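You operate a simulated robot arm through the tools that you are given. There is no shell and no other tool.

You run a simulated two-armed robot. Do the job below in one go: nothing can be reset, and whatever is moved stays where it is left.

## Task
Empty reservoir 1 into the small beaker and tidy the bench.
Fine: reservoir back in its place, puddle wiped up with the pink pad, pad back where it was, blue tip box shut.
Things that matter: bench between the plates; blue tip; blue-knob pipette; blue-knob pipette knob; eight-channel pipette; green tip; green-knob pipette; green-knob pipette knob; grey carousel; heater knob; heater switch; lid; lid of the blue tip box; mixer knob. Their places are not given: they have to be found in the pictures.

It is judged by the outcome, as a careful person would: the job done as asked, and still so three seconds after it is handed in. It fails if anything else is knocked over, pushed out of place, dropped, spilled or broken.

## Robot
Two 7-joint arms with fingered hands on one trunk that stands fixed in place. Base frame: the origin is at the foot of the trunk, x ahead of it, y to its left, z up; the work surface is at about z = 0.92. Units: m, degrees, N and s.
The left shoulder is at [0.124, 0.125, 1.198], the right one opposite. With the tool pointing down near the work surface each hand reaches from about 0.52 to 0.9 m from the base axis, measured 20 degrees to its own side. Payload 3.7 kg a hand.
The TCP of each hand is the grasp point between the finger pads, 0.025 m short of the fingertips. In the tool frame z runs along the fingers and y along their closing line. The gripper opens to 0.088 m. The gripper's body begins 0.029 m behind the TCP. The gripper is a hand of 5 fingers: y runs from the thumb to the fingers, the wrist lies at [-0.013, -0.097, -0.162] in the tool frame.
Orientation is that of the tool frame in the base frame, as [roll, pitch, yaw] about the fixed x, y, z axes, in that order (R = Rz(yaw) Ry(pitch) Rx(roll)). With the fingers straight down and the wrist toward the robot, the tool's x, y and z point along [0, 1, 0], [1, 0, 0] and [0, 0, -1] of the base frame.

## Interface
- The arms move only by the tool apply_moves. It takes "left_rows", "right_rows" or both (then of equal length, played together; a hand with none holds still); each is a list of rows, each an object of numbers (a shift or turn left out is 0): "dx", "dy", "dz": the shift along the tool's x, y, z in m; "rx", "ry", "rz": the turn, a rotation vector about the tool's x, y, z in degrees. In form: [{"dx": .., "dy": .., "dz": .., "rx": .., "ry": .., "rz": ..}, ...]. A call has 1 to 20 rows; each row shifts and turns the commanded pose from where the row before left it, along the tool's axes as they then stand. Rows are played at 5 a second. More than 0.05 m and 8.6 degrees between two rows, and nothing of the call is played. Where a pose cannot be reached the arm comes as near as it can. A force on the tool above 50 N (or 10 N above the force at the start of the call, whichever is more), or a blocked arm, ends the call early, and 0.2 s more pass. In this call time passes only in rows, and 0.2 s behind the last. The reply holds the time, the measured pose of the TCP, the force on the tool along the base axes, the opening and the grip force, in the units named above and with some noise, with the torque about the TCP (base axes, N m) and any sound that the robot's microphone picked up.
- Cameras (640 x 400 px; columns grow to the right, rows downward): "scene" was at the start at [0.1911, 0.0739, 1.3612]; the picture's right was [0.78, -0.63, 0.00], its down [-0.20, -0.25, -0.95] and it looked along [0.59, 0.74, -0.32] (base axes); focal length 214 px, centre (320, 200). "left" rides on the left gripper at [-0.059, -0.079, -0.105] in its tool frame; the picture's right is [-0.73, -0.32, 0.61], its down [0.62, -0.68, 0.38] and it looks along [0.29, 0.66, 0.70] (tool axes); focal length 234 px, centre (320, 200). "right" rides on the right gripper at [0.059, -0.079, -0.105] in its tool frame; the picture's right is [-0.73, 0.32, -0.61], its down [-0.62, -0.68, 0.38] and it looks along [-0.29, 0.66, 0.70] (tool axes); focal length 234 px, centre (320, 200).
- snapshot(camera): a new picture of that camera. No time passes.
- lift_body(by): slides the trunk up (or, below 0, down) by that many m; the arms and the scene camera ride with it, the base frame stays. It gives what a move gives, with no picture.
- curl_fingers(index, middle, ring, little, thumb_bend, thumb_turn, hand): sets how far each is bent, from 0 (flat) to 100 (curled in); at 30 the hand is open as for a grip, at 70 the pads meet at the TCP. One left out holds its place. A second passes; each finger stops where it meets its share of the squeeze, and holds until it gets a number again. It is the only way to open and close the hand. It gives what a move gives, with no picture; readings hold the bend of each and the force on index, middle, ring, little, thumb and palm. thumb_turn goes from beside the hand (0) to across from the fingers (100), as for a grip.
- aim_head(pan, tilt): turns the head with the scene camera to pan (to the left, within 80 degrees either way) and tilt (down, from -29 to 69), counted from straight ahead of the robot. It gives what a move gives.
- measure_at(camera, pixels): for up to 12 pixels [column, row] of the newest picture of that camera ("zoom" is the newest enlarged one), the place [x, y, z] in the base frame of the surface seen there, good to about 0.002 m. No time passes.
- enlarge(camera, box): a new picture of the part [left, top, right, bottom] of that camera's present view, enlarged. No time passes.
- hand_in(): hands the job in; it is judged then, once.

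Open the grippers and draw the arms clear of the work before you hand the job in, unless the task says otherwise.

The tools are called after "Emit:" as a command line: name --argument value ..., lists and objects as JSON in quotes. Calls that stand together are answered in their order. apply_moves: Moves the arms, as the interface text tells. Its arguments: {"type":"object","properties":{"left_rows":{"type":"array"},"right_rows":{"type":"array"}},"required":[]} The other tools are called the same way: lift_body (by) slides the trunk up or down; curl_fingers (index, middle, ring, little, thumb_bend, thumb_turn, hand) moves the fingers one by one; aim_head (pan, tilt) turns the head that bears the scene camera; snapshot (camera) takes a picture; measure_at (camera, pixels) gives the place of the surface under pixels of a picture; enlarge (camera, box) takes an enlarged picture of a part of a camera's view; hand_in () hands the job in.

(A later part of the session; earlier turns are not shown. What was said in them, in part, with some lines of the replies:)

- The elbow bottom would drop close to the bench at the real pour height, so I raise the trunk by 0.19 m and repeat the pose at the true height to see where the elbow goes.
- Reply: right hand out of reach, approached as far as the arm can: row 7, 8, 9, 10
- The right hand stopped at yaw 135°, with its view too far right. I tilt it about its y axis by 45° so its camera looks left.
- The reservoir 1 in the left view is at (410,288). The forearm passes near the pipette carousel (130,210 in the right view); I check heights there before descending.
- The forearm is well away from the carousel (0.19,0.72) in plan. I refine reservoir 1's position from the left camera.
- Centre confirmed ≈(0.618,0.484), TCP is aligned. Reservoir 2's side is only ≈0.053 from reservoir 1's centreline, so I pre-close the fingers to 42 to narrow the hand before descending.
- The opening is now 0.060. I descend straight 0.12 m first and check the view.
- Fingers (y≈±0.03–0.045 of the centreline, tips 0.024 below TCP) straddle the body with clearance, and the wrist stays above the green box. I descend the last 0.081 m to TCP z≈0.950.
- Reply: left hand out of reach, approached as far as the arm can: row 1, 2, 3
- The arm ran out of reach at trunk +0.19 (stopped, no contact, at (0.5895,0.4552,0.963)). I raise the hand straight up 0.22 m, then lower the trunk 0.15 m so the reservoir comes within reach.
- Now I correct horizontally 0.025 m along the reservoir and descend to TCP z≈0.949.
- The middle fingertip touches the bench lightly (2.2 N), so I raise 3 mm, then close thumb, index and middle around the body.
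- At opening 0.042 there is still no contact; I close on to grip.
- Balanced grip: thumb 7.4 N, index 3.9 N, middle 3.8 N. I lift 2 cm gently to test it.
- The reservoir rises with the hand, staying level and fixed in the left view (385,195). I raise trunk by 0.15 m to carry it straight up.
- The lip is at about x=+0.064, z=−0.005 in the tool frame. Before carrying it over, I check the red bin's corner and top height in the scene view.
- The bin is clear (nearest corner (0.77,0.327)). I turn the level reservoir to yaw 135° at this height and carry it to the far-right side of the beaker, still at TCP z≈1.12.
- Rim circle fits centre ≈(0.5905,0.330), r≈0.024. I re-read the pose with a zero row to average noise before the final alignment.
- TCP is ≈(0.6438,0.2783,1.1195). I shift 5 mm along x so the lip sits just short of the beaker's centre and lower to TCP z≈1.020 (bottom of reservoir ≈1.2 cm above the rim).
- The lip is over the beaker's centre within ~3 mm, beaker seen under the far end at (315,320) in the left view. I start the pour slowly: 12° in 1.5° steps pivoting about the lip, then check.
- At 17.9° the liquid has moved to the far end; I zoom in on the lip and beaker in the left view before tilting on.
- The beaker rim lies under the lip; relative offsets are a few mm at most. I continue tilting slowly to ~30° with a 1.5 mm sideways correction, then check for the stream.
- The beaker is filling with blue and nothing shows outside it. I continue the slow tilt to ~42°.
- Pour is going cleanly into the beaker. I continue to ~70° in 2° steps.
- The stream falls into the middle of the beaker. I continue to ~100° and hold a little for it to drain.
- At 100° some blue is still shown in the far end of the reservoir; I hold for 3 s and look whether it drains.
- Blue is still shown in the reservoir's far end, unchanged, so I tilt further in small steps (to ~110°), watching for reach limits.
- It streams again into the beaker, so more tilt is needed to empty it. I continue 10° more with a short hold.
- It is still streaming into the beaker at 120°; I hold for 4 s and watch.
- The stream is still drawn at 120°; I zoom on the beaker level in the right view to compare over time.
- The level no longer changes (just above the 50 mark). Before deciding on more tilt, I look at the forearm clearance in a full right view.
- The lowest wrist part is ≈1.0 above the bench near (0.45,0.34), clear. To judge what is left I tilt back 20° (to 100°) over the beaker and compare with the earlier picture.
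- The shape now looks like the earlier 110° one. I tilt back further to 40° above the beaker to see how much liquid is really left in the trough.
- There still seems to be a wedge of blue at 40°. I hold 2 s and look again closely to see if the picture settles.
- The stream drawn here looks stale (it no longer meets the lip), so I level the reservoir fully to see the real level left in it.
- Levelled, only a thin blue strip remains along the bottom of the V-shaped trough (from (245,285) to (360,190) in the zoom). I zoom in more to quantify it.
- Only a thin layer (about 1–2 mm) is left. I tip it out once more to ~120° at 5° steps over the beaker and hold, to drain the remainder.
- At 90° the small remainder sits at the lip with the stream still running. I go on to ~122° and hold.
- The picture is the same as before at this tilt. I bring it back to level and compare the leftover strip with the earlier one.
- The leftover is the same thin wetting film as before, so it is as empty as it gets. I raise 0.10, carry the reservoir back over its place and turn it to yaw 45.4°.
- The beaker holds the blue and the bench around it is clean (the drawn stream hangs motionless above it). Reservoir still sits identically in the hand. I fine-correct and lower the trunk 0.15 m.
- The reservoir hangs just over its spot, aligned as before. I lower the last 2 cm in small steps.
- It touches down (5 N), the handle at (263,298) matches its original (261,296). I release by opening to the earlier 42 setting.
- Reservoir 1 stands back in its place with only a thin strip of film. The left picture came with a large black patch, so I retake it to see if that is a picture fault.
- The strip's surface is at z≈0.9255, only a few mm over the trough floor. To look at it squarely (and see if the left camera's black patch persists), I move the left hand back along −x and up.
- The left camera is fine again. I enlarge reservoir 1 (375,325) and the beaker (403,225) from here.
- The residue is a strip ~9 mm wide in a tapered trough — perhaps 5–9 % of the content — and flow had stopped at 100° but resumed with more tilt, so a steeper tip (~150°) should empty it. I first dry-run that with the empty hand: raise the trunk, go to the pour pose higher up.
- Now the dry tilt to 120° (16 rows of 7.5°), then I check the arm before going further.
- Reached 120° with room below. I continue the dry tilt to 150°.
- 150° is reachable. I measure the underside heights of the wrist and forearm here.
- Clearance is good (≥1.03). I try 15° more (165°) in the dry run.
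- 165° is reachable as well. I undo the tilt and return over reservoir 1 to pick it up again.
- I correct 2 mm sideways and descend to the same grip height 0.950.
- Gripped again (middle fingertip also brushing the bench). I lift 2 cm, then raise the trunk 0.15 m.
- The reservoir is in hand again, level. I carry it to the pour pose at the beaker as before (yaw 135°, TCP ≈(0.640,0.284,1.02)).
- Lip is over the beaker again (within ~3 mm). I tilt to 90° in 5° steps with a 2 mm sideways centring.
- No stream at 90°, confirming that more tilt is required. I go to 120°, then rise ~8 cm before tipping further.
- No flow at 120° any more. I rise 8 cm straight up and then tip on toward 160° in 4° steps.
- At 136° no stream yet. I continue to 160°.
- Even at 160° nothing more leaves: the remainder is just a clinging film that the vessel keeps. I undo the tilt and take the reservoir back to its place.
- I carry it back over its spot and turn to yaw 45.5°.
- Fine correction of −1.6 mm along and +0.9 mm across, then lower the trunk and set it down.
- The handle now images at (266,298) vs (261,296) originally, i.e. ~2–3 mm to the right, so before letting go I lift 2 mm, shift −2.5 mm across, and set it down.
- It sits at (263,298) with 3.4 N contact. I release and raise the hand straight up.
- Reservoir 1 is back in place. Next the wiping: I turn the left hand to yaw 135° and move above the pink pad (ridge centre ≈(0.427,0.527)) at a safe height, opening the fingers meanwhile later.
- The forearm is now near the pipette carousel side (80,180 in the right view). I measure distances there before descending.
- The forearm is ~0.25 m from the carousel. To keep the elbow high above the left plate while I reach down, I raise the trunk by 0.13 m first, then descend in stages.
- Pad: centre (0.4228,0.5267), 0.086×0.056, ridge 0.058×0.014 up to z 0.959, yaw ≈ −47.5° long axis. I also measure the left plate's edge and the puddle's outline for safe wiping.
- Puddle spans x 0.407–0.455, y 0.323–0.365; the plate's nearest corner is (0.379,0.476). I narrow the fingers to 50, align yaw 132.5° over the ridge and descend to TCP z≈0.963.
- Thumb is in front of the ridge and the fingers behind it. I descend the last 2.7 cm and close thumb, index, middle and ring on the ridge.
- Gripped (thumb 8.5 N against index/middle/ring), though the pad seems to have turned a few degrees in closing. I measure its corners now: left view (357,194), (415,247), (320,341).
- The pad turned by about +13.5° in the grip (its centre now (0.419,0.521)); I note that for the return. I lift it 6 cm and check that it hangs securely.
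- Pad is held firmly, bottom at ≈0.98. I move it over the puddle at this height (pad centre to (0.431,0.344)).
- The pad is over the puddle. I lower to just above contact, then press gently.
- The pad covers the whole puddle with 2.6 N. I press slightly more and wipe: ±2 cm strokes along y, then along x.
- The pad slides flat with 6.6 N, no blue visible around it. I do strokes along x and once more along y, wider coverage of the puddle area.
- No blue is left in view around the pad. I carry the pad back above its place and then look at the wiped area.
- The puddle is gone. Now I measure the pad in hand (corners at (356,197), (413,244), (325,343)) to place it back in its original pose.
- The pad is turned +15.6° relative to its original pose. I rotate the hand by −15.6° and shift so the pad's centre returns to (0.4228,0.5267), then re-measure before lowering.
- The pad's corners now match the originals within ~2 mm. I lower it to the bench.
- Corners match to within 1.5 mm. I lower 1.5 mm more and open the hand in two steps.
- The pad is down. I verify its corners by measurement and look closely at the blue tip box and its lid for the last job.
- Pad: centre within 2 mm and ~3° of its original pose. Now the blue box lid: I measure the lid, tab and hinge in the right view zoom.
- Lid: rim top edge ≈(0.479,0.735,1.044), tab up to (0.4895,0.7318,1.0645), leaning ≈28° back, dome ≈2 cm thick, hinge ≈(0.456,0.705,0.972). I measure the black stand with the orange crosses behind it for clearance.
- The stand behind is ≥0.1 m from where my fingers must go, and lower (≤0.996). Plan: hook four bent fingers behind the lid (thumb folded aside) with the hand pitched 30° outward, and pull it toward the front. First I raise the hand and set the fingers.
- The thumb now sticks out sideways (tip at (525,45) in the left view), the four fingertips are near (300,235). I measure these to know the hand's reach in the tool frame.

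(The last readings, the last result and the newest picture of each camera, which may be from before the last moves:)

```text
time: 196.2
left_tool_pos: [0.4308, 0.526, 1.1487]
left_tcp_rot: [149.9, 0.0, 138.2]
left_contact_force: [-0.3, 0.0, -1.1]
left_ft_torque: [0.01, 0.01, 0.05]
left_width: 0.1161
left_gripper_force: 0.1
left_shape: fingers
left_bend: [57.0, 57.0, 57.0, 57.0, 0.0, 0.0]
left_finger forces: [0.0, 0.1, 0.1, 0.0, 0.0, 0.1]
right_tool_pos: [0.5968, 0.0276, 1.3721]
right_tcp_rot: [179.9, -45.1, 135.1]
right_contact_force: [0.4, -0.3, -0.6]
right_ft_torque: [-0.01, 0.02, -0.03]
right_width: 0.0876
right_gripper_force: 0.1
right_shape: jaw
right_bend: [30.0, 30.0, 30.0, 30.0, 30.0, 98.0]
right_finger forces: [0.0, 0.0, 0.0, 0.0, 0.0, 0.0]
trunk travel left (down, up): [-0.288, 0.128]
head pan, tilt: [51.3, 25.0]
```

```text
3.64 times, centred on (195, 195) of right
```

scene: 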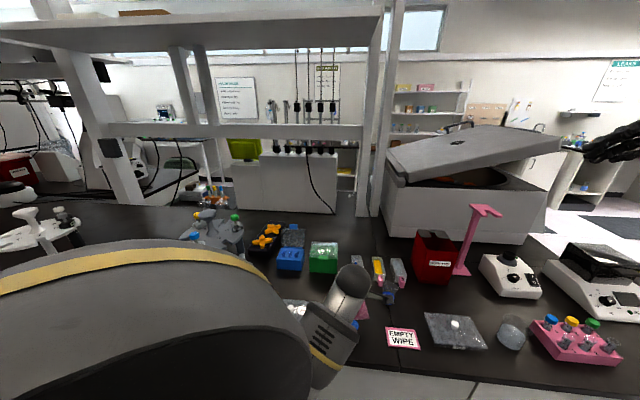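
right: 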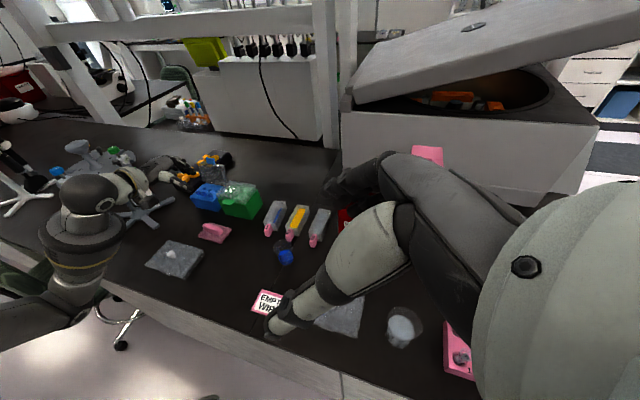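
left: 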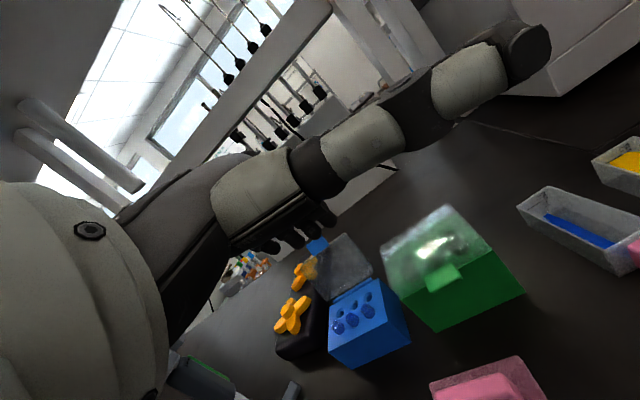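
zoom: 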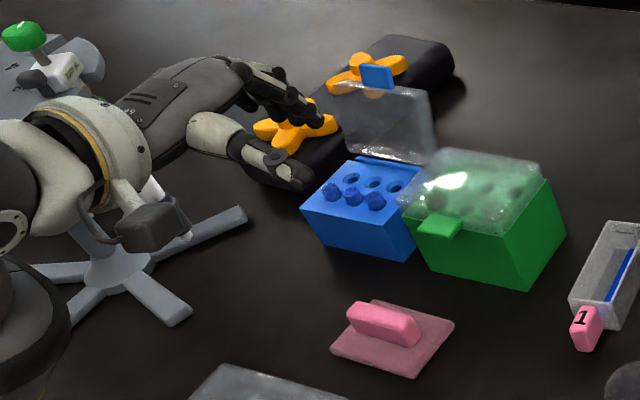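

Fingertips lie at y≈0.018, z≈0.018 in the tool frame; finger line slopes outward with the pitch. I reduce the pitch to 22.5° and curl fingers to 63 to make them more upright, then move toward the lid staying high.

Emit:
curl_fingers --hand "left" --index 63 --middle 63 --ring 63 --little 63

Emit:
apply_moves --left_rows '[{"rx": 7.5}]'

Emit:
snapshot --camera "left"

Emit:
enlarge --camera "left" --box '[220, 160, 360, 270]'

```text
time: 197.2
left_tool_pos: [0.4312, 0.5263, 1.1494]
left_tcp_rot: [149.9, -0.1, 138.2]
left_contact_force: [0.3, -0.4, -0.1]
left_ft_torque: [-0.02, -0.02, 0.0]
left_width: 0.1133
left_gripper_force: 0.1
left_shape: fingers
left_bend: [63.0, 63.0, 63.0, 63.0, 0.0, 0.0]
left_finger forces: [0.1, 0.1, 0.1, 0.0, 0.0, 0.1]
right_tool_pos: [0.5985, 0.0271, 1.3729]
right_tcp_rot: [180.0, -45.0, 135.0]
right_contact_force: [0.2, 0.1, 0.6]
right_ft_torque: [-0.01, 0.01, 0.02]
right_width: 0.0875
right_gripper_force: 0.1
right_shape: jaw
right_bend: [30.0, 30.0, 30.0, 30.0, 30.0, 98.0]
right_finger forces: [0.0, 0.0, 0.1, 0.0, 0.0, 0.0]
trunk travel left (down, up): [-0.288, 0.128]
head pan, tilt: [51.3, 25.0]
```

```text
time: 197.6
left_tool_pos: [0.4321, 0.5254, 1.1479]
left_tcp_rot: [157.5, 0.0, 138.2]
left_contact_force: [0.0, 0.5, -0.7]
left_ft_torque: [0.01, -0.01, 0.0]
left_width: 0.113
left_gripper_force: 0.1
left_shape: fingers
left_bend: [63.0, 63.0, 63.0, 63.0, 0.0, 0.0]
left_finger forces: [0.1, 0.0, 0.0, 0.0, 0.0, 0.1]
right_tool_pos: [0.5976, 0.0276, 1.3715]
right_tcp_rot: [-179.9, -45.2, 134.9]
right_contact_force: [0.7, 0.1, 0.4]
right_ft_torque: [0.03, -0.03, 0.0]
right_width: 0.0876
right_gripper_force: 0.1
right_shape: jaw
right_bend: [30.0, 30.0, 30.0, 30.0, 30.0, 98.0]
right_finger forces: [0.0, 0.0, 0.0, 0.0, 0.0, 0.0]
trunk travel left (down, up): [-0.288, 0.128]
head pan, tilt: [51.3, 25.0]
```

```text
taken
```

left: 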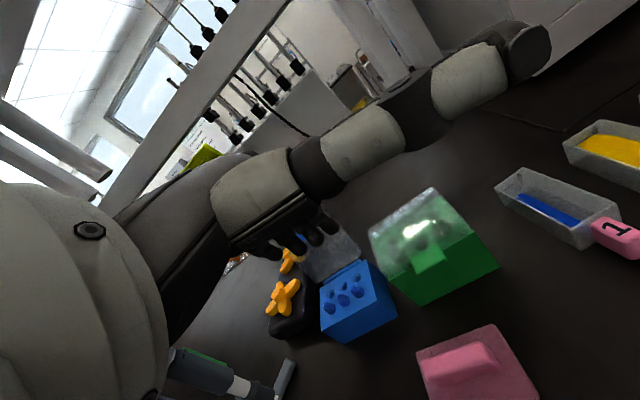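

```text
3.64 times, centred on (290, 215) of left
```

zoom: 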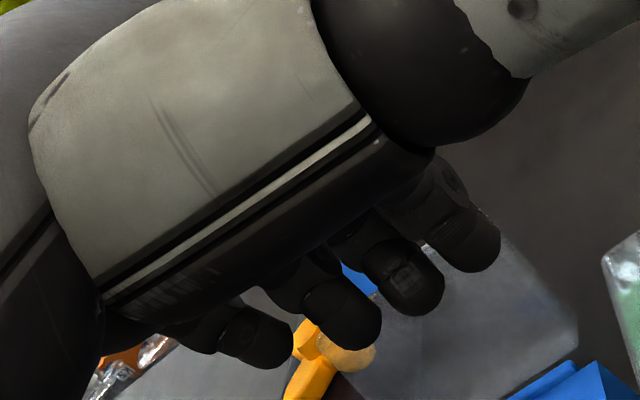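

Emit:
measure_at --camera "zoom" --pixels '[[475, 250], [410, 290], [345, 320], [262, 345], [440, 265], [490, 235], [470, 215], [395, 255], [420, 175], [430, 310], [300, 240], [560, 300]]'

```text
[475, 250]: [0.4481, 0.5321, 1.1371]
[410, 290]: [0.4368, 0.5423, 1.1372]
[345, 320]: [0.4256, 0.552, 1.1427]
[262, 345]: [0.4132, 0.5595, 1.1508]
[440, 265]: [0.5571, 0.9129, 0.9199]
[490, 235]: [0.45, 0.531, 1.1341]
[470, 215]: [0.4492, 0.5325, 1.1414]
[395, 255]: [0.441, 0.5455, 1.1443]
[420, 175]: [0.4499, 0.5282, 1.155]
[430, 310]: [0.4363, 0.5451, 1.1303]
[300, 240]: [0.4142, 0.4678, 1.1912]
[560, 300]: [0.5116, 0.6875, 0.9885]
```

The fingers are now nearly vertical with inner faces at +1.6 cm beyond TCP. I move out over the lid at z≈1.12 (above the tab at 1.0645), in two stages.

Emit:
apply_moves --left_rows '[{"dx": 0.01498, "dy": 0.02898, "dz": 0.01707}, {"dx": 0.01498, "dy": 0.02898, "dz": 0.01707}, {"dx": 0.01498, "dy": 0.02898, "dz": 0.01707}, {"dx": 0.01498, "dy": 0.02898, "dz": 0.01707}]'

Emit:
enlarge --camera "right" --box '[60, 110, 290, 260]'

Emit:
snapshot --camera "scene"

```text
time: 198.6
left_tool_pos: [0.4744, 0.6653, 1.127]
left_tcp_rot: [157.5, 0.0, 138.1]
left_contact_force: [-0.3, -0.5, -0.1]
left_ft_torque: [-0.01, -0.01, 0.01]
left_width: 0.1128
left_gripper_force: 0.0
left_shape: fingers
left_bend: [63.0, 63.0, 63.0, 63.0, 0.0, 0.0]
left_finger forces: [0.0, 0.0, 0.0, 0.0, 0.0, 0.1]
right_tool_pos: [0.5979, 0.0272, 1.373]
right_tcp_rot: [-179.8, -45.0, 134.8]
right_contact_force: [0.5, -0.5, -0.7]
right_ft_torque: [-0.05, -0.01, 0.03]
right_width: 0.0877
right_gripper_force: 0.0
right_shape: jaw
right_bend: [30.0, 30.0, 30.0, 30.0, 30.0, 98.0]
right_finger forces: [0.0, 0.0, 0.0, 0.0, 0.0, 0.0]
trunk travel left (down, up): [-0.288, 0.128]
head pan, tilt: [51.3, 25.0]
```

```text
2.67 times, centred on (175, 185) of right
```

zoom: 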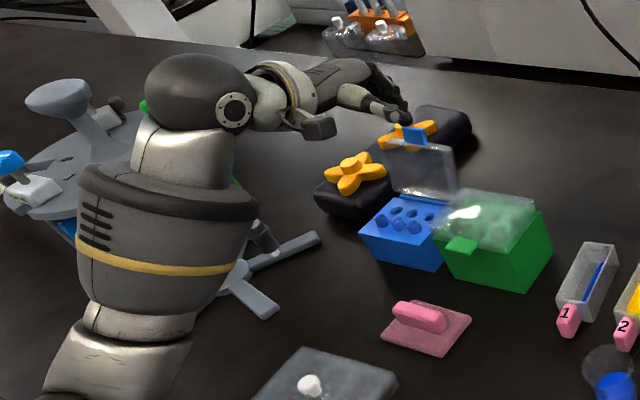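

```text
taken
```

scene: 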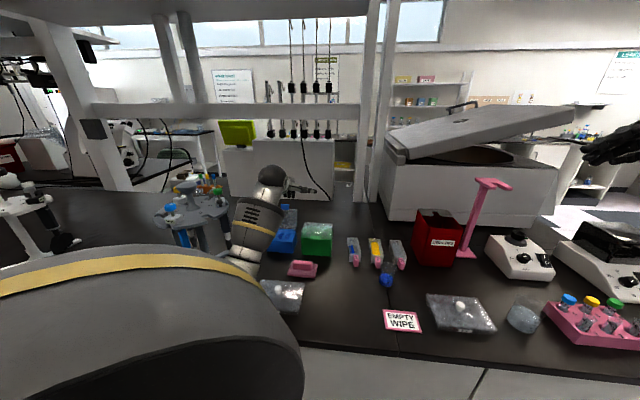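

I check the distance between the forearm and the carousel with measurements in this zoom before going on.

Emit:
measure_at --camera "zoom" --pixels '[[160, 85], [95, 190], [95, 250], [140, 150], [65, 95], [60, 165], [40, 190], [110, 115], [255, 245], [230, 170], [290, 125], [320, 125]]'

Emit:
enlarge --camera "scene" --box '[150, 150, 330, 290]'

```text
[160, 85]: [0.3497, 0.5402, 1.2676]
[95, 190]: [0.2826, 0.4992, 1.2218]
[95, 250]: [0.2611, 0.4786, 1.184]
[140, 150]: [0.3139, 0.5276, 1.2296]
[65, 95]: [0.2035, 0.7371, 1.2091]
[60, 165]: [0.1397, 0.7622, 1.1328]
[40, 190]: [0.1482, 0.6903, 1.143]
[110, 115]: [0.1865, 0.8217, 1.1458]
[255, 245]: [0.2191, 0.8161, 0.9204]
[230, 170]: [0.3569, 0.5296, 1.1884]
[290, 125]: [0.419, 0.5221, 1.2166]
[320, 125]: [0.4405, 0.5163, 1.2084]
```

```text
2.86 times, centred on (240, 220) of scene
```

zoom: 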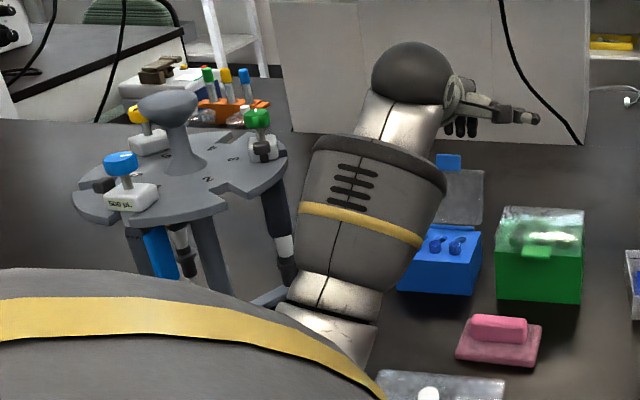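

Forearm stays ≥0.15 m from the carousel. I complete the move above and behind the lid.

Emit:
apply_moves --left_rows '[{"dx": 0.01498, "dy": 0.02898, "dz": 0.01707}, {"dx": 0.01498, "dy": 0.02898, "dz": 0.01707}]'

Emit:
snapshot --camera "left"

Emit:
enlarge --camera "right" --box '[150, 120, 270, 220]'

Emit:
enlarge --camera "scene" --box '[240, 150, 340, 270]'

```text
time: 199.2
left_tool_pos: [0.4977, 0.7336, 1.1208]
left_tcp_rot: [157.6, 0.0, 138.3]
left_contact_force: [-0.3, -0.3, -0.5]
left_ft_torque: [0.01, 0.03, 0.01]
left_width: 0.1132
left_gripper_force: 0.1
left_shape: fingers
left_bend: [63.0, 63.0, 63.0, 63.0, 0.0, 0.0]
left_finger forces: [0.0, 0.0, 0.1, 0.0, 0.1, 0.0]
right_tool_pos: [0.5971, 0.029, 1.3722]
right_tcp_rot: [-179.8, -45.0, 134.8]
right_contact_force: [-0.3, 0.7, 0.2]
right_ft_torque: [0.0, 0.01, -0.01]
right_width: 0.0875
right_gripper_force: 0.0
right_shape: jaw
right_bend: [30.0, 30.0, 30.0, 30.0, 30.0, 98.0]
right_finger forces: [0.1, 0.0, 0.1, 0.0, 0.0, 0.1]
trunk travel left (down, up): [-0.288, 0.128]
head pan, tilt: [51.3, 25.0]
```

```text
taken
```

left: 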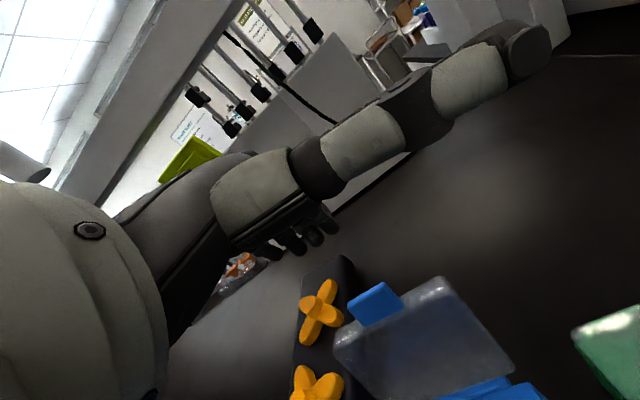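

```text
4.00 times, centred on (210, 170) of right
```

zoom: 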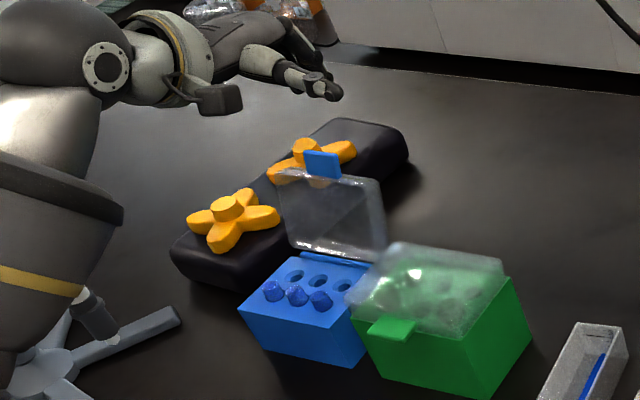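

```text
3.33 times, centred on (290, 210) of scene
```

zoom: 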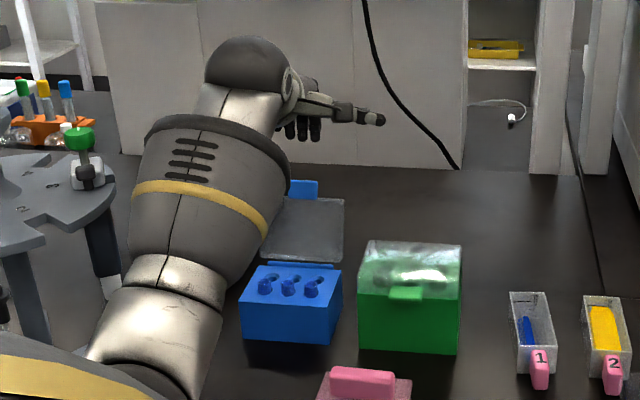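

I measure the fingertips and the lid's tab/corners in this left view to set the exact drop position.

Emit:
enlarge --camera "left" --box '[230, 190, 540, 400]'

Emit:
measure_at --camera "left" --pixels '[[330, 222], [313, 237], [295, 245], [272, 252], [380, 287], [365, 320], [398, 307], [440, 280], [338, 350], [510, 370], [420, 290], [360, 335]]'

```text
1.90 times, centred on (385, 295) of left
```

zoom: 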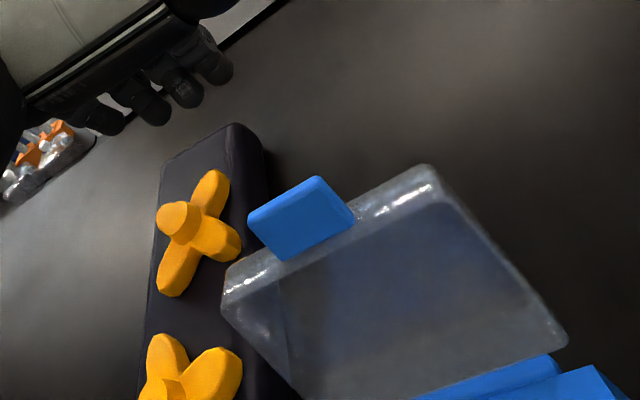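

```text
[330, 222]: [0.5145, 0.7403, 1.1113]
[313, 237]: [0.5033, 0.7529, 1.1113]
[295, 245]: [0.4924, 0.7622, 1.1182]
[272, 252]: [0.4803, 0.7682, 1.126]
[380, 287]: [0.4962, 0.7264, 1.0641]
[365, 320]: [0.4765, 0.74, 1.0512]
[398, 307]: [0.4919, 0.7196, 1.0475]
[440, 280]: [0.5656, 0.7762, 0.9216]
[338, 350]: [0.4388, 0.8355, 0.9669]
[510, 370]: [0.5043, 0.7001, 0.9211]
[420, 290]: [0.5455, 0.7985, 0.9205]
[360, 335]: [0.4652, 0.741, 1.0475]
```

Finger inner faces are at 6.6 cm behind the hinge line, the tab at 3.7–4.2 cm. I shift 6 mm further back and lower straight down in steps, watching the force.

Emit:
apply_moves --left_rows '[{"dy": 0.0055, "dz": 0.0023}, {"dy": -0.0096, "dz": 0.0231}, {"dy": -0.0077, "dz": 0.0185}]'

Emit:
enlarge --camera "left" --box '[230, 190, 540, 400]'

Emit:
enlarge --camera "right" --box '[170, 130, 260, 210]'

```text
time: 199.9
left_tool_pos: [0.5035, 0.7379, 1.0766]
left_tcp_rot: [157.5, 0.2, 138.2]
left_contact_force: [0.1, 0.3, 0.3]
left_ft_torque: [0.01, -0.03, -0.01]
left_width: 0.1132
left_gripper_force: 0.1
left_shape: fingers
left_bend: [63.0, 63.0, 63.0, 63.0, 0.0, 0.0]
left_finger forces: [0.0, 0.0, 0.0, 0.1, 0.0, 0.0]
right_tool_pos: [0.5976, 0.0282, 1.3715]
right_tcp_rot: [180.0, -45.0, 135.1]
right_contact_force: [-1.1, -0.5, 0.1]
right_ft_torque: [-0.03, 0.0, 0.02]
right_width: 0.0874
right_gripper_force: 0.0
right_shape: jaw
right_bend: [30.0, 30.0, 30.0, 30.0, 30.0, 98.0]
right_finger forces: [0.0, 0.1, 0.1, 0.0, 0.1, 0.0]
trunk travel left (down, up): [-0.288, 0.128]
head pan, tilt: [51.3, 25.0]
```

```text
1.90 times, centred on (385, 295) of left
```

zoom: 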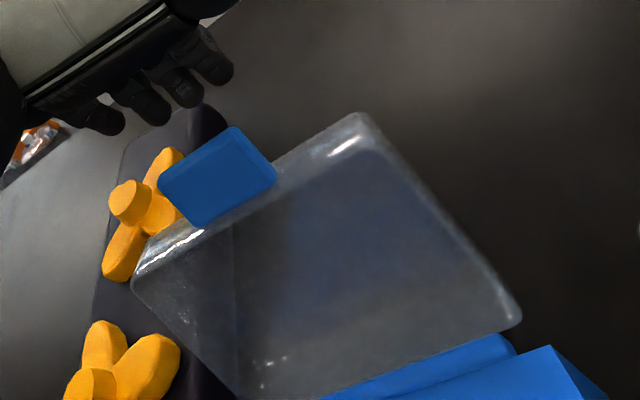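

```text
5.00 times, centred on (215, 170) of right
```

zoom: 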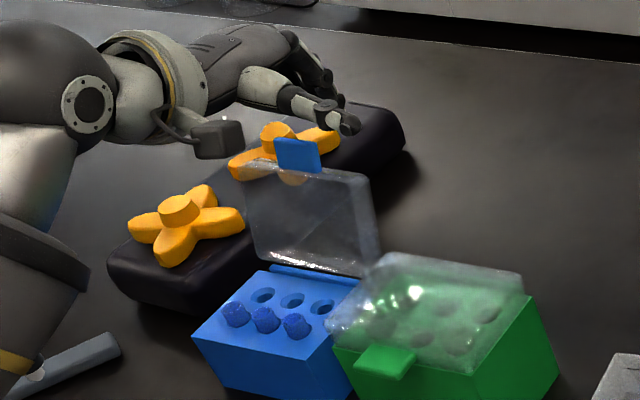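

Clear so far. I lower another 3.3 cm behind the lid.

Emit:
apply_moves --left_rows '[{"dy": -0.0042, "dz": 0.0102}, {"dy": -0.0042, "dz": 0.0102}, {"dy": -0.0042, "dz": 0.0102}]'

Emit:
enlarge --camera "left" --box '[200, 150, 500, 350]'

Emit:
enlarge --camera "right" --box '[170, 130, 260, 210]'

Emit:
enlarge --camera "scene" --box '[250, 180, 330, 270]'

```text
time: 200.8
left_tool_pos: [0.501, 0.7395, 1.0408]
left_tcp_rot: [157.5, 0.0, 138.2]
left_contact_force: [-0.8, 0.0, -0.3]
left_ft_torque: [-0.03, 0.01, 0.01]
left_width: 0.1129
left_gripper_force: 0.0
left_shape: fingers
left_bend: [63.0, 63.0, 63.0, 63.0, 0.0, 0.0]
left_finger forces: [0.0, 0.1, 0.1, 0.0, 0.0, 0.0]
right_tool_pos: [0.5978, 0.0279, 1.3722]
right_tcp_rot: [179.9, -45.0, 135.1]
right_contact_force: [0.1, 0.6, -0.3]
right_ft_torque: [0.02, 0.0, 0.0]
right_width: 0.0875
right_gripper_force: 0.0
right_shape: jaw
right_bend: [30.0, 30.0, 30.0, 30.0, 30.0, 98.0]
right_finger forces: [0.0, 0.0, 0.0, 0.1, 0.0, 0.0]
trunk travel left (down, up): [-0.288, 0.128]
head pan, tilt: [51.3, 25.0]
```

```text
2.00 times, centred on (350, 250) of left
```

zoom: 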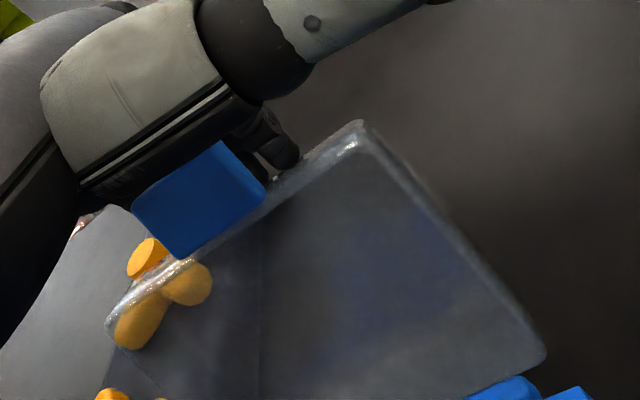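

```text
5.00 times, centred on (215, 170) of right
```

zoom: 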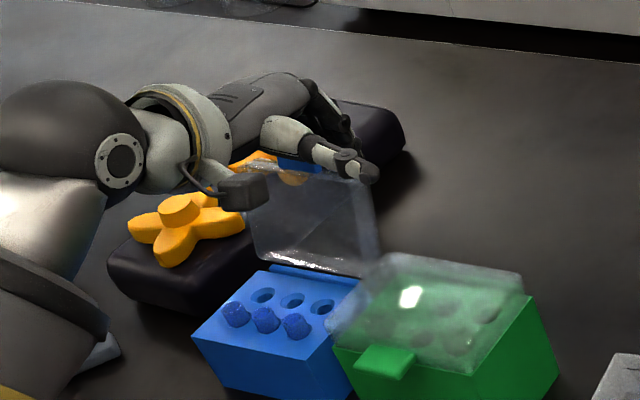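

```text
4.44 times, centred on (290, 225) of scene
```

zoom: 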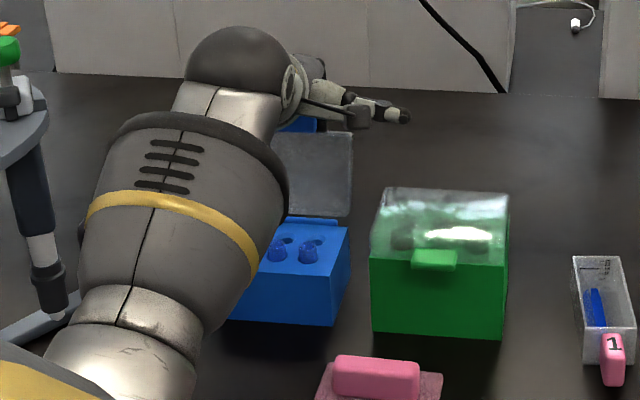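

The fingers are behind the tab and lid, no contact yet. I pull toward the front 2.5 cm in 5 mm steps and check.

Emit:
apply_moves --left_rows '[{"dy": -0.0046, "dz": -0.0019}, {"dy": -0.0046, "dz": -0.0019}, {"dy": -0.0046, "dz": -0.0019}, {"dy": -0.0046, "dz": -0.0019}, {"dy": -0.0046, "dz": -0.0019}]'

Emit:
enlarge --camera "left" --box '[200, 150, 500, 350]'

Emit:
enlarge --camera "right" --box '[170, 130, 260, 210]'

```text
time: 201.9
left_tool_pos: [0.4841, 0.7201, 1.0435]
left_tcp_rot: [157.5, 0.1, 138.2]
left_contact_force: [-0.3, -0.3, 0.3]
left_ft_torque: [0.0, 0.05, -0.04]
left_width: 0.1133
left_gripper_force: 0.1
left_shape: fingers
left_bend: [63.0, 63.0, 63.0, 63.0, 0.0, 0.0]
left_finger forces: [0.0, 0.0, 0.0, 0.1, 0.1, 0.0]
right_tool_pos: [0.5976, 0.0279, 1.3717]
right_tcp_rot: [-180.0, -45.0, 135.0]
right_contact_force: [-0.3, 0.5, 0.6]
right_ft_torque: [0.0, -0.01, 0.01]
right_width: 0.0875
right_gripper_force: 0.1
right_shape: jaw
right_bend: [30.0, 30.0, 30.0, 30.0, 30.0, 98.0]
right_finger forces: [0.1, 0.0, 0.0, 0.0, 0.1, 0.0]
trunk travel left (down, up): [-0.288, 0.128]
head pan, tilt: [51.3, 25.0]
```

```text
2.00 times, centred on (350, 250) of left
```

zoom: 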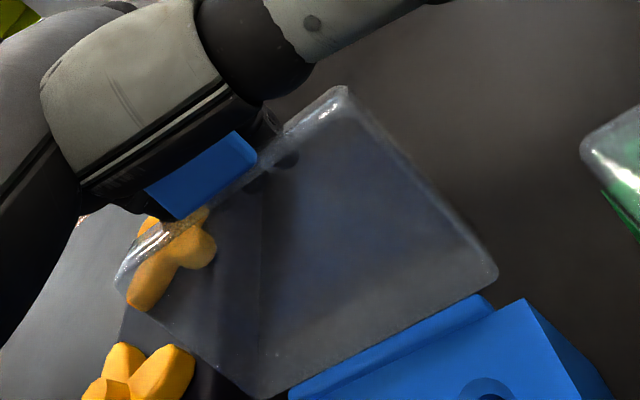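

```text
5.00 times, centred on (215, 170) of right
```

zoom: 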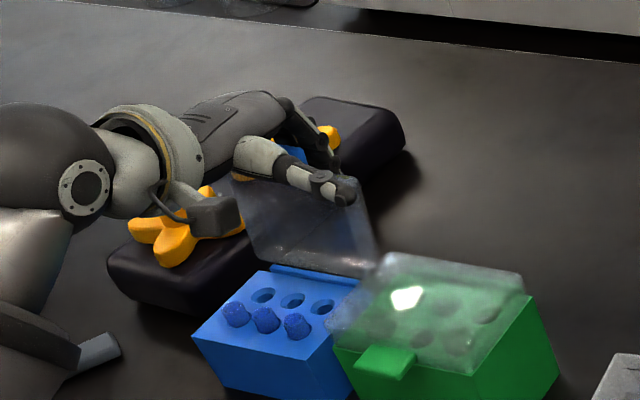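

The lid follows with hardly any force. I measure the tab now and continue pulling.

Emit:
measure_at --camera "left" --pixels '[[305, 235], [315, 222], [290, 245], [330, 205], [365, 195], [262, 285]]'

Emit:
apply_moves --left_rows '[{"dy": -0.0046, "dz": -0.0019}, {"dy": -0.0046, "dz": -0.0019}, {"dy": -0.0046, "dz": -0.0019}, {"dy": -0.0046, "dz": -0.0019}, {"dy": -0.0046, "dz": -0.0019}]'

Emit:
enlarge --camera "left" --box '[200, 150, 500, 350]'

Emit:
enlarge --camera "right" --box '[170, 130, 260, 210]'

```text
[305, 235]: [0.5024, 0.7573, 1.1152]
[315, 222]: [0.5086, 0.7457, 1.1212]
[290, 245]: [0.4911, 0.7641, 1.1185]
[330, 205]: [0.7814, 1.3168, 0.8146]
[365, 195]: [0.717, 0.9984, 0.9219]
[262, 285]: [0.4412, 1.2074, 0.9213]
```

```text
time: 203.2
left_tool_pos: [0.4678, 0.7019, 1.0426]
left_tcp_rot: [157.5, 0.1, 138.2]
left_contact_force: [0.2, 0.0, 0.9]
left_ft_torque: [0.03, -0.02, -0.01]
left_width: 0.1132
left_gripper_force: 0.2
left_shape: fingers
left_bend: [63.0, 63.0, 63.0, 63.0, 0.0, 0.0]
left_finger forces: [0.1, 0.0, 0.0, 0.0, 0.1, 0.0]
right_tool_pos: [0.5969, 0.0267, 1.3717]
right_tcp_rot: [179.9, -45.0, 135.0]
right_contact_force: [1.0, -0.1, 0.8]
right_ft_torque: [-0.04, -0.01, 0.01]
right_width: 0.0878
right_gripper_force: 0.0
right_shape: jaw
right_bend: [30.0, 30.0, 30.0, 30.0, 30.0, 98.0]
right_finger forces: [0.0, 0.1, 0.1, 0.0, 0.1, 0.0]
trunk travel left (down, up): [-0.288, 0.128]
head pan, tilt: [51.3, 25.0]
```

```text
2.00 times, centred on (350, 250) of left
```

zoom: 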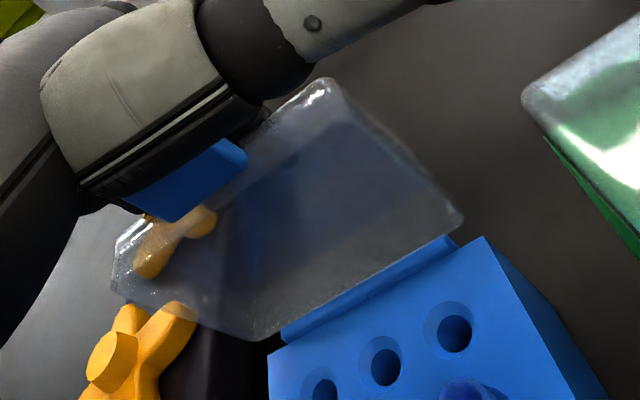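

```text
5.00 times, centred on (215, 170) of right
```

zoom: 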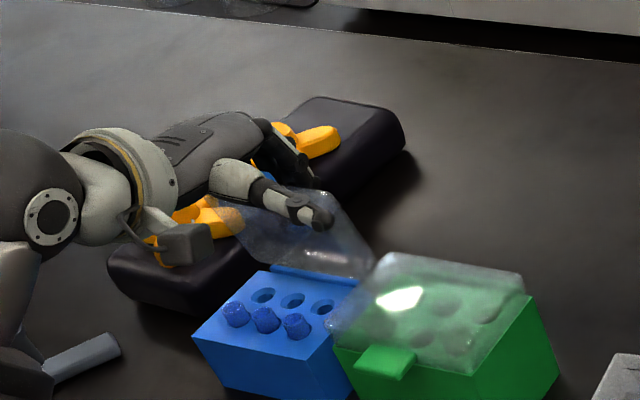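

The lid is about upright. I continue pulling another 3 cm so it tips past vertical.

Emit:
apply_moves --left_rows '[{"dy": -0.0046, "dz": -0.0019}, {"dy": -0.0046, "dz": -0.0019}, {"dy": -0.0046, "dz": -0.0019}, {"dy": -0.0046, "dz": -0.0019}, {"dy": -0.0046, "dz": -0.0019}, {"dy": -0.0046, "dz": -0.0019}]'

Emit:
enlarge --camera "left" --box '[200, 150, 500, 350]'

Emit:
enlarge --camera "right" --box '[170, 130, 260, 210]'

```text
time: 204.6
left_tool_pos: [0.4482, 0.6797, 1.0428]
left_tcp_rot: [157.6, 0.0, 138.3]
left_contact_force: [0.0, -0.8, 0.1]
left_ft_torque: [0.02, 0.02, 0.01]
left_width: 0.113
left_gripper_force: 0.1
left_shape: fingers
left_bend: [63.0, 63.0, 63.0, 63.0, 0.0, 0.0]
left_finger forces: [0.0, 0.0, 0.1, 0.0, 0.0, 0.0]
right_tool_pos: [0.5973, 0.0263, 1.3727]
right_tcp_rot: [-179.9, -45.0, 135.0]
right_contact_force: [0.0, -0.2, 0.3]
right_ft_torque: [0.01, -0.02, 0.01]
right_width: 0.0878
right_gripper_force: 0.1
right_shape: jaw
right_bend: [30.0, 30.0, 30.0, 30.0, 30.0, 98.0]
right_finger forces: [0.0, 0.0, 0.2, 0.0, 0.0, 0.1]
trunk travel left (down, up): [-0.288, 0.128]
head pan, tilt: [51.3, 25.0]
```

```text
2.00 times, centred on (350, 250) of left
```

zoom: 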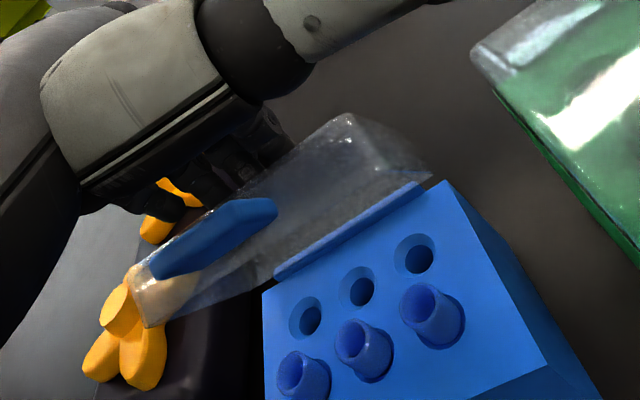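

```text
5.00 times, centred on (215, 170) of right
```

zoom: 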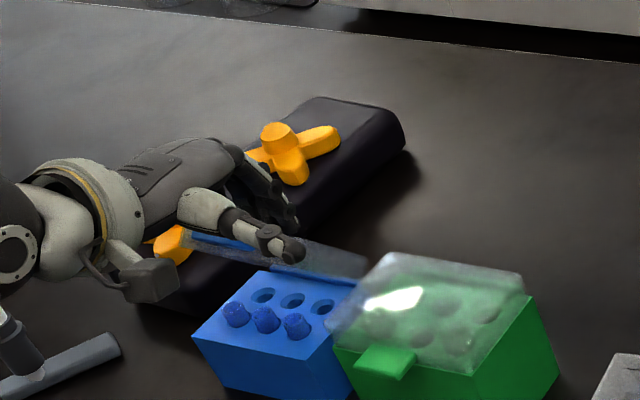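

The lid has tipped past vertical and is being pushed by the fingers toward the front. I continue 3 cm more.

Emit:
apply_moves --left_rows '[{"dy": -0.0046, "dz": -0.0019}, {"dy": -0.0046, "dz": -0.0019}, {"dy": -0.0046, "dz": -0.0019}, {"dy": -0.0046, "dz": -0.0019}, {"dy": -0.0046, "dz": -0.0019}, {"dy": -0.0046, "dz": -0.0019}]'

Emit:
enlarge --camera "left" --box '[200, 150, 500, 350]'

Emit:
enlarge --camera "right" --box '[170, 130, 260, 210]'

```text
time: 205.9
left_tool_pos: [0.4282, 0.6578, 1.0414]
left_tcp_rot: [157.4, -0.1, 138.3]
left_contact_force: [0.0, 0.0, 0.2]
left_ft_torque: [-0.01, 0.0, 0.0]
left_width: 0.113
left_gripper_force: 0.1
left_shape: fingers
left_bend: [63.0, 63.0, 63.0, 63.0, 0.0, 0.0]
left_finger forces: [0.1, 0.0, 0.0, 0.0, 0.1, 0.1]
right_tool_pos: [0.5971, 0.0285, 1.3719]
right_tcp_rot: [-179.9, -45.0, 134.9]
right_contact_force: [-0.3, -0.3, 0.7]
right_ft_torque: [0.0, 0.04, 0.01]
right_width: 0.0878
right_gripper_force: 0.1
right_shape: jaw
right_bend: [30.0, 30.0, 30.0, 30.0, 30.0, 98.0]
right_finger forces: [0.1, 0.0, 0.0, 0.0, 0.0, 0.1]
trunk travel left (down, up): [-0.288, 0.128]
head pan, tilt: [51.3, 25.0]
```

```text
2.00 times, centred on (350, 250) of left
```

zoom: 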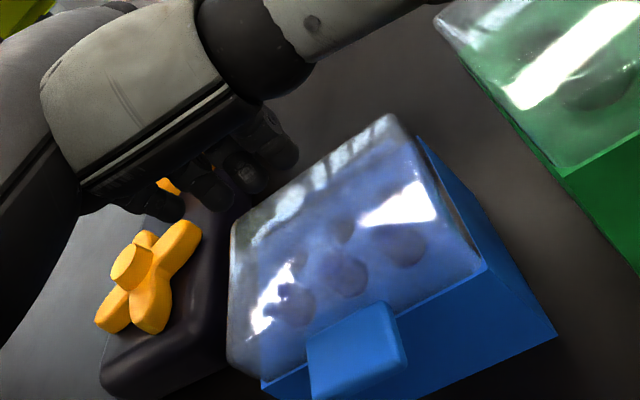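

```text
5.00 times, centred on (215, 170) of right
```

zoom: 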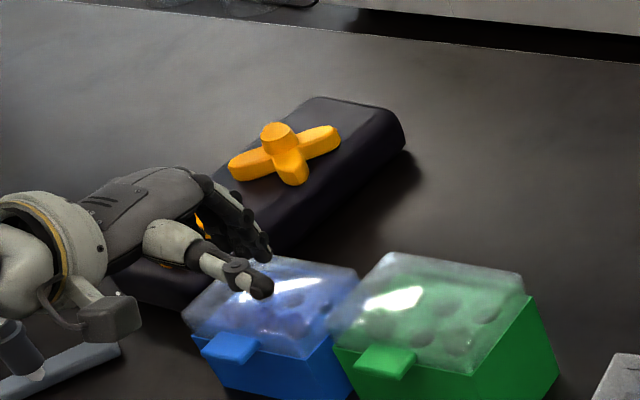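

The lid has dropped shut. I raise the hand and check that it is fully closed by measuring its height at the front and back.

Emit:
apply_moves --left_rows '[{"dy": 0.0128, "dz": -0.0308}, {"dy": 0.0128, "dz": -0.0308}, {"dy": 0.0128, "dz": -0.0308}]'

Emit:
enlarge --camera "right" --box '[180, 160, 270, 240]'

Emit:
measure_at --camera "zoom" --pixels '[[165, 180], [200, 170], [110, 155], [130, 130], [220, 140], [165, 100], [300, 190], [340, 175], [380, 140], [330, 90], [150, 185], [290, 200]]'

Emit:
enlarge --camera "scene" --box '[250, 200, 350, 290]'

```text
time: 206.8
left_tool_pos: [0.4293, 0.6563, 1.1421]
left_tcp_rot: [157.5, 0.1, 138.3]
left_contact_force: [-0.5, 0.1, 0.0]
left_ft_torque: [0.04, 0.03, 0.02]
left_width: 0.113
left_gripper_force: 0.1
left_shape: fingers
left_bend: [63.0, 63.0, 63.0, 63.0, 0.0, 0.0]
left_finger forces: [0.1, 0.0, 0.1, 0.0, 0.1, 0.1]
right_tool_pos: [0.5971, 0.0278, 1.373]
right_tcp_rot: [180.0, -45.1, 135.0]
right_contact_force: [0.0, 0.2, 0.3]
right_ft_torque: [-0.02, 0.0, 0.01]
right_width: 0.0876
right_gripper_force: 0.1
right_shape: jaw
right_bend: [30.0, 30.0, 30.0, 30.0, 30.0, 98.0]
right_finger forces: [0.1, 0.0, 0.0, 0.0, 0.0, 0.0]
trunk travel left (down, up): [-0.288, 0.128]
head pan, tilt: [51.3, 25.0]
```

```text
5.00 times, centred on (225, 200) of right
```

zoom: 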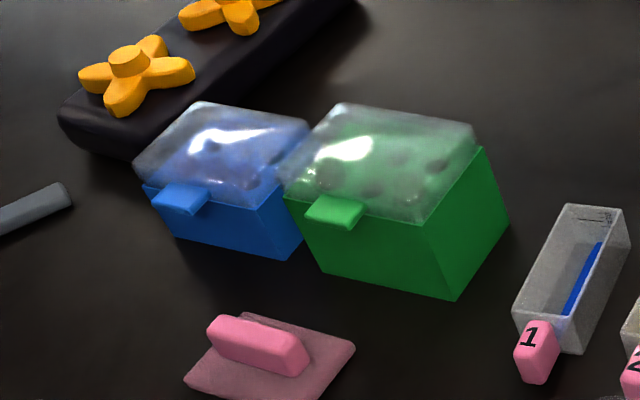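

```text
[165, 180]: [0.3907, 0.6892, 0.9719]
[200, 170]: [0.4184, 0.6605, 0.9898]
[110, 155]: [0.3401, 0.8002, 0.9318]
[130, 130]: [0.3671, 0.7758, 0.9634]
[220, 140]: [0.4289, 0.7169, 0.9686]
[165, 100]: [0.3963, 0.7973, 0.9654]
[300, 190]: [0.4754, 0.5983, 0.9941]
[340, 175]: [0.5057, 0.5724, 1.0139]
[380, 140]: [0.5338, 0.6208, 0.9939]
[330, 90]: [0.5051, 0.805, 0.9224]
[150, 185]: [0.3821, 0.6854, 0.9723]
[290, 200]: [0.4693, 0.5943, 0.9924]
```

```text
4.44 times, centred on (300, 245) of scene
```

zoom: 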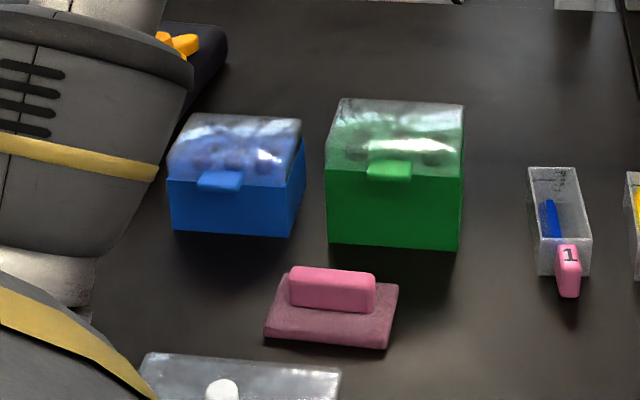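

The lid sits flush like the green one, tab at the rim. Now I withdraw the left hand: up, level, back over the front, and open the fingers.

Emit:
apply_moves --left_rows '[{"dy": 0.0128, "dz": -0.0308}, {"dy": 0.0128, "dz": -0.0308}, {"dy": 0.0128, "dz": -0.0308}, {"rx": 7.5}, {"rx": 7.5}, {"rx": 7.5}, {"dx": -0.0186, "dy": -0.0359, "dz": -0.012}, {"dx": -0.0186, "dy": -0.0359, "dz": -0.012}, {"dx": -0.0186, "dy": -0.0359, "dz": -0.012}, {"dx": -0.0186, "dy": -0.0359, "dz": -0.012}, {"dx": -0.0186, "dy": -0.0359, "dz": -0.012}]'

Emit:
curl_fingers --hand "left" --index 30 --middle 30 --ring 30 --little 30 --thumb_bend 30 --thumb_turn 98

Emit:
snapshot --camera "right"

Emit:
snapshot --camera "scene"

Emit:
snapshot --camera "left"

```text
time: 209.2
left_tool_pos: [0.3798, 0.4582, 1.3022]
left_tcp_rot: [-180.0, 0.0, 138.2]
left_contact_force: [-0.3, -0.7, 0.0]
left_ft_torque: [0.01, 0.02, -0.02]
left_width: 0.1134
left_gripper_force: 0.0
left_shape: fingers
left_bend: [63.0, 63.0, 63.0, 63.0, 0.0, 0.0]
left_finger forces: [0.0, 0.0, 0.0, 0.1, 0.1, 0.1]
right_tool_pos: [0.597, 0.0261, 1.3728]
right_tcp_rot: [-179.9, -45.0, 135.0]
right_contact_force: [-0.2, -0.4, -0.5]
right_ft_torque: [0.01, 0.0, 0.01]
right_width: 0.0878
right_gripper_force: 0.0
right_shape: jaw
right_bend: [30.0, 30.0, 30.0, 30.0, 30.0, 98.0]
right_finger forces: [0.0, 0.0, 0.0, 0.0, 0.0, 0.1]
trunk travel left (down, up): [-0.288, 0.128]
head pan, tilt: [51.3, 25.0]
```

```text
time: 210.2
left_tool_pos: [0.3802, 0.4598, 1.3013]
left_tcp_rot: [-180.0, 0.1, 138.2]
left_contact_force: [-0.4, -0.2, -0.2]
left_ft_torque: [0.0, 0.01, 0.02]
left_width: 0.0854
left_gripper_force: 0.0
left_shape: fingers
left_bend: [30.0, 30.0, 30.0, 30.0, 30.0, 95.0]
left_finger forces: [0.1, 0.0, 0.0, 0.0, 0.0, 0.1]
right_tool_pos: [0.5972, 0.0269, 1.3716]
right_tcp_rot: [180.0, -45.0, 135.0]
right_contact_force: [0.2, -0.5, -0.3]
right_ft_torque: [0.0, 0.01, 0.0]
right_width: 0.0875
right_gripper_force: 0.1
right_shape: jaw
right_bend: [30.0, 30.0, 30.0, 30.0, 30.0, 98.0]
right_finger forces: [0.1, 0.1, 0.0, 0.1, 0.0, 0.0]
trunk travel left (down, up): [-0.288, 0.128]
head pan, tilt: [51.3, 25.0]
```

```text
taken
```

right: 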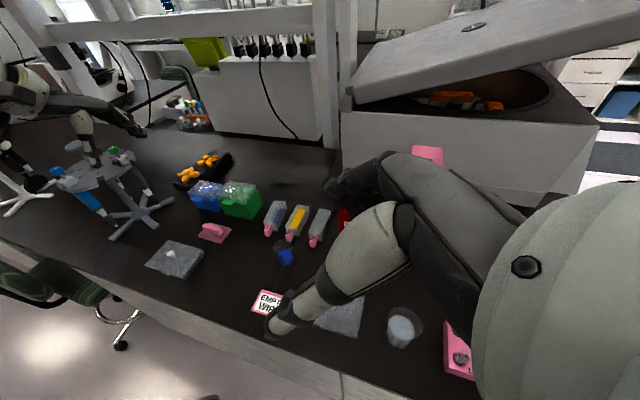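

```text
taken
```

scene: 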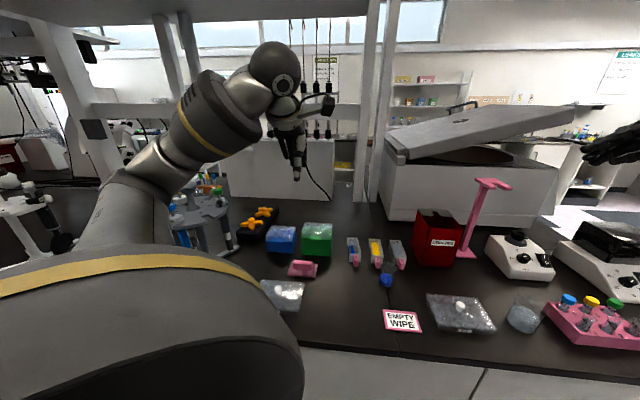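

```text
taken
```

left: 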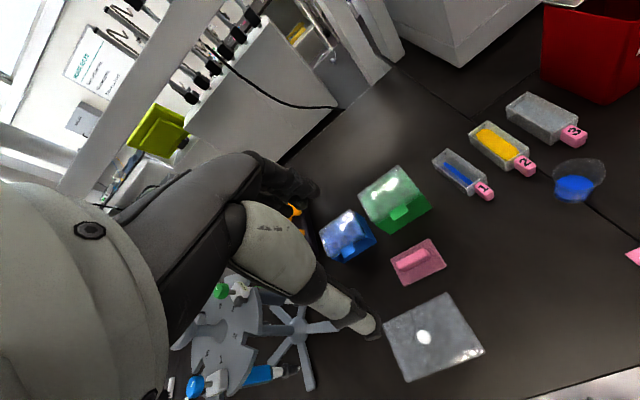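

Everything looks tidy. I take close looks at the beaker and reservoir 1 from the scene and left cameras for a final check of the contents.

Emit:
enlarge --camera "scene" --box '[335, 225, 415, 300]'

Emit:
enlarge --camera "left" --box '[420, 80, 620, 220]'

```text
5.33 times, centred on (375, 262) of scene
```

zoom: 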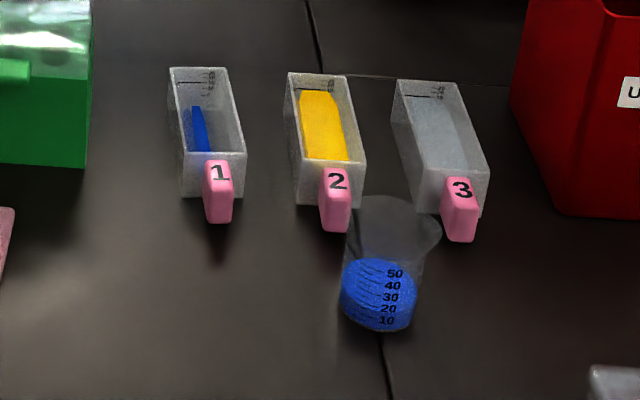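

```text
2.86 times, centred on (520, 150) of left
```

zoom: 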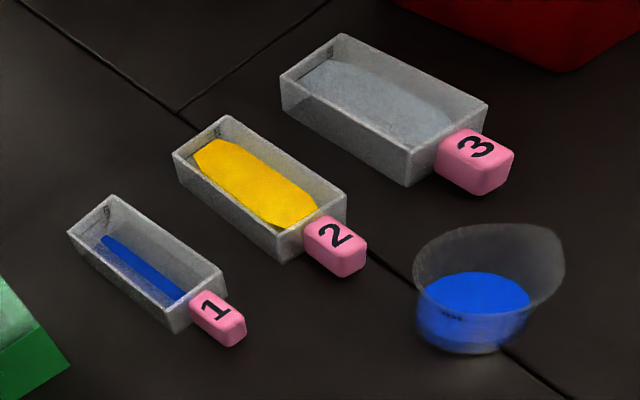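

The beaker holds the blue liquid, reservoir 1 keeps only a clinging film at its very bottom (~5 %), the puddle is gone, pad and reservoir are in place and the blue box is shut. I turn the right hand back to its starting orientation so both arms are clear.

Emit:
apply_moves --right_rows '[{"ry": -7.5}, {"ry": -7.5}, {"ry": -7.5}, {"ry": -7.5}, {"ry": -7.5}, {"ry": -7.5}, {"rz": 7.5}, {"rz": 7.5}, {"rz": 7.5}, {"rz": 7.5}, {"rz": 7.5}, {"rz": 7.5}]'

Emit:
snapshot --camera "scene"

Emit:
snapshot --camera "right"

```text
time: 212.8
left_tool_pos: [0.3807, 0.4605, 1.3013]
left_tcp_rot: [180.0, 0.0, 138.1]
left_contact_force: [-0.1, 0.2, 0.2]
left_ft_torque: [0.0, -0.03, -0.03]
left_width: 0.0851
left_gripper_force: 0.0
left_shape: fingers
left_bend: [30.0, 30.0, 30.0, 30.0, 30.0, 95.0]
left_finger forces: [0.0, 0.0, 0.0, 0.0, 0.0, 0.0]
right_tool_pos: [0.5979, 0.0279, 1.3728]
right_tcp_rot: [-180.0, 0.0, 89.9]
right_contact_force: [0.3, -0.3, -0.7]
right_ft_torque: [0.0, 0.02, -0.02]
right_width: 0.0876
right_gripper_force: 0.0
right_shape: jaw
right_bend: [30.0, 30.0, 30.0, 30.0, 30.0, 98.0]
right_finger forces: [0.1, 0.1, 0.1, 0.0, 0.0, 0.0]
trunk travel left (down, up): [-0.288, 0.128]
head pan, tilt: [51.3, 25.0]
```

```text
taken
```

scene: 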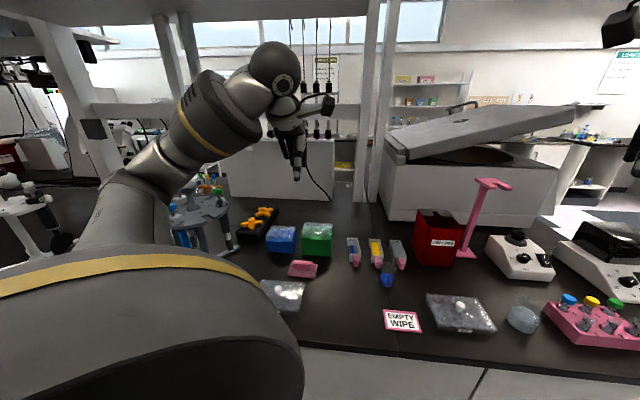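

```text
taken
```

right: 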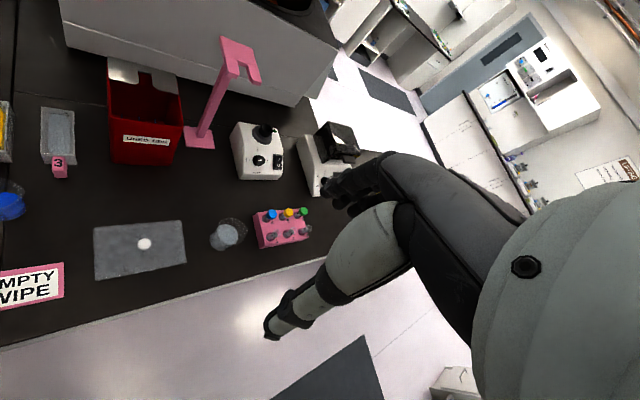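

Both hands are open and clear, and all the other things stand where they were: card, plates, bin, heater, tubes and carousel. I hand the job in.

Emit:
hand_in

```text
The job is handed in.
```

Reservoir 1 is emptied into the small beaker, apart from a thin film, and the bench is tidied. The job is handed in.

- **Pour:** The blue liquid is in the beaker, and I saw no drips on the bench around it. A strip about 7 mm wide still clings to the bottom of reservoir 1, roughly 5% of what it held by my estimate from the pictures. I tipped it a second time, to about 160°, and nothing more came out.
- **Reservoir 1:** It is back in its place. In the last picture before release, its handle was within a millimetre or two of where it started.
- **Puddle:** It is wiped up with the pink pad, and no blue shows on the bench there.
- **Pink pad:** It is back where it was, about 2 mm off centre and turned about 3° from its original angle.
- **Blue tip box:** The lid is shut. It looks flush, like the green box.

I saw nothing else knocked over or moved. Both hands are open and the arms are clear of the work.
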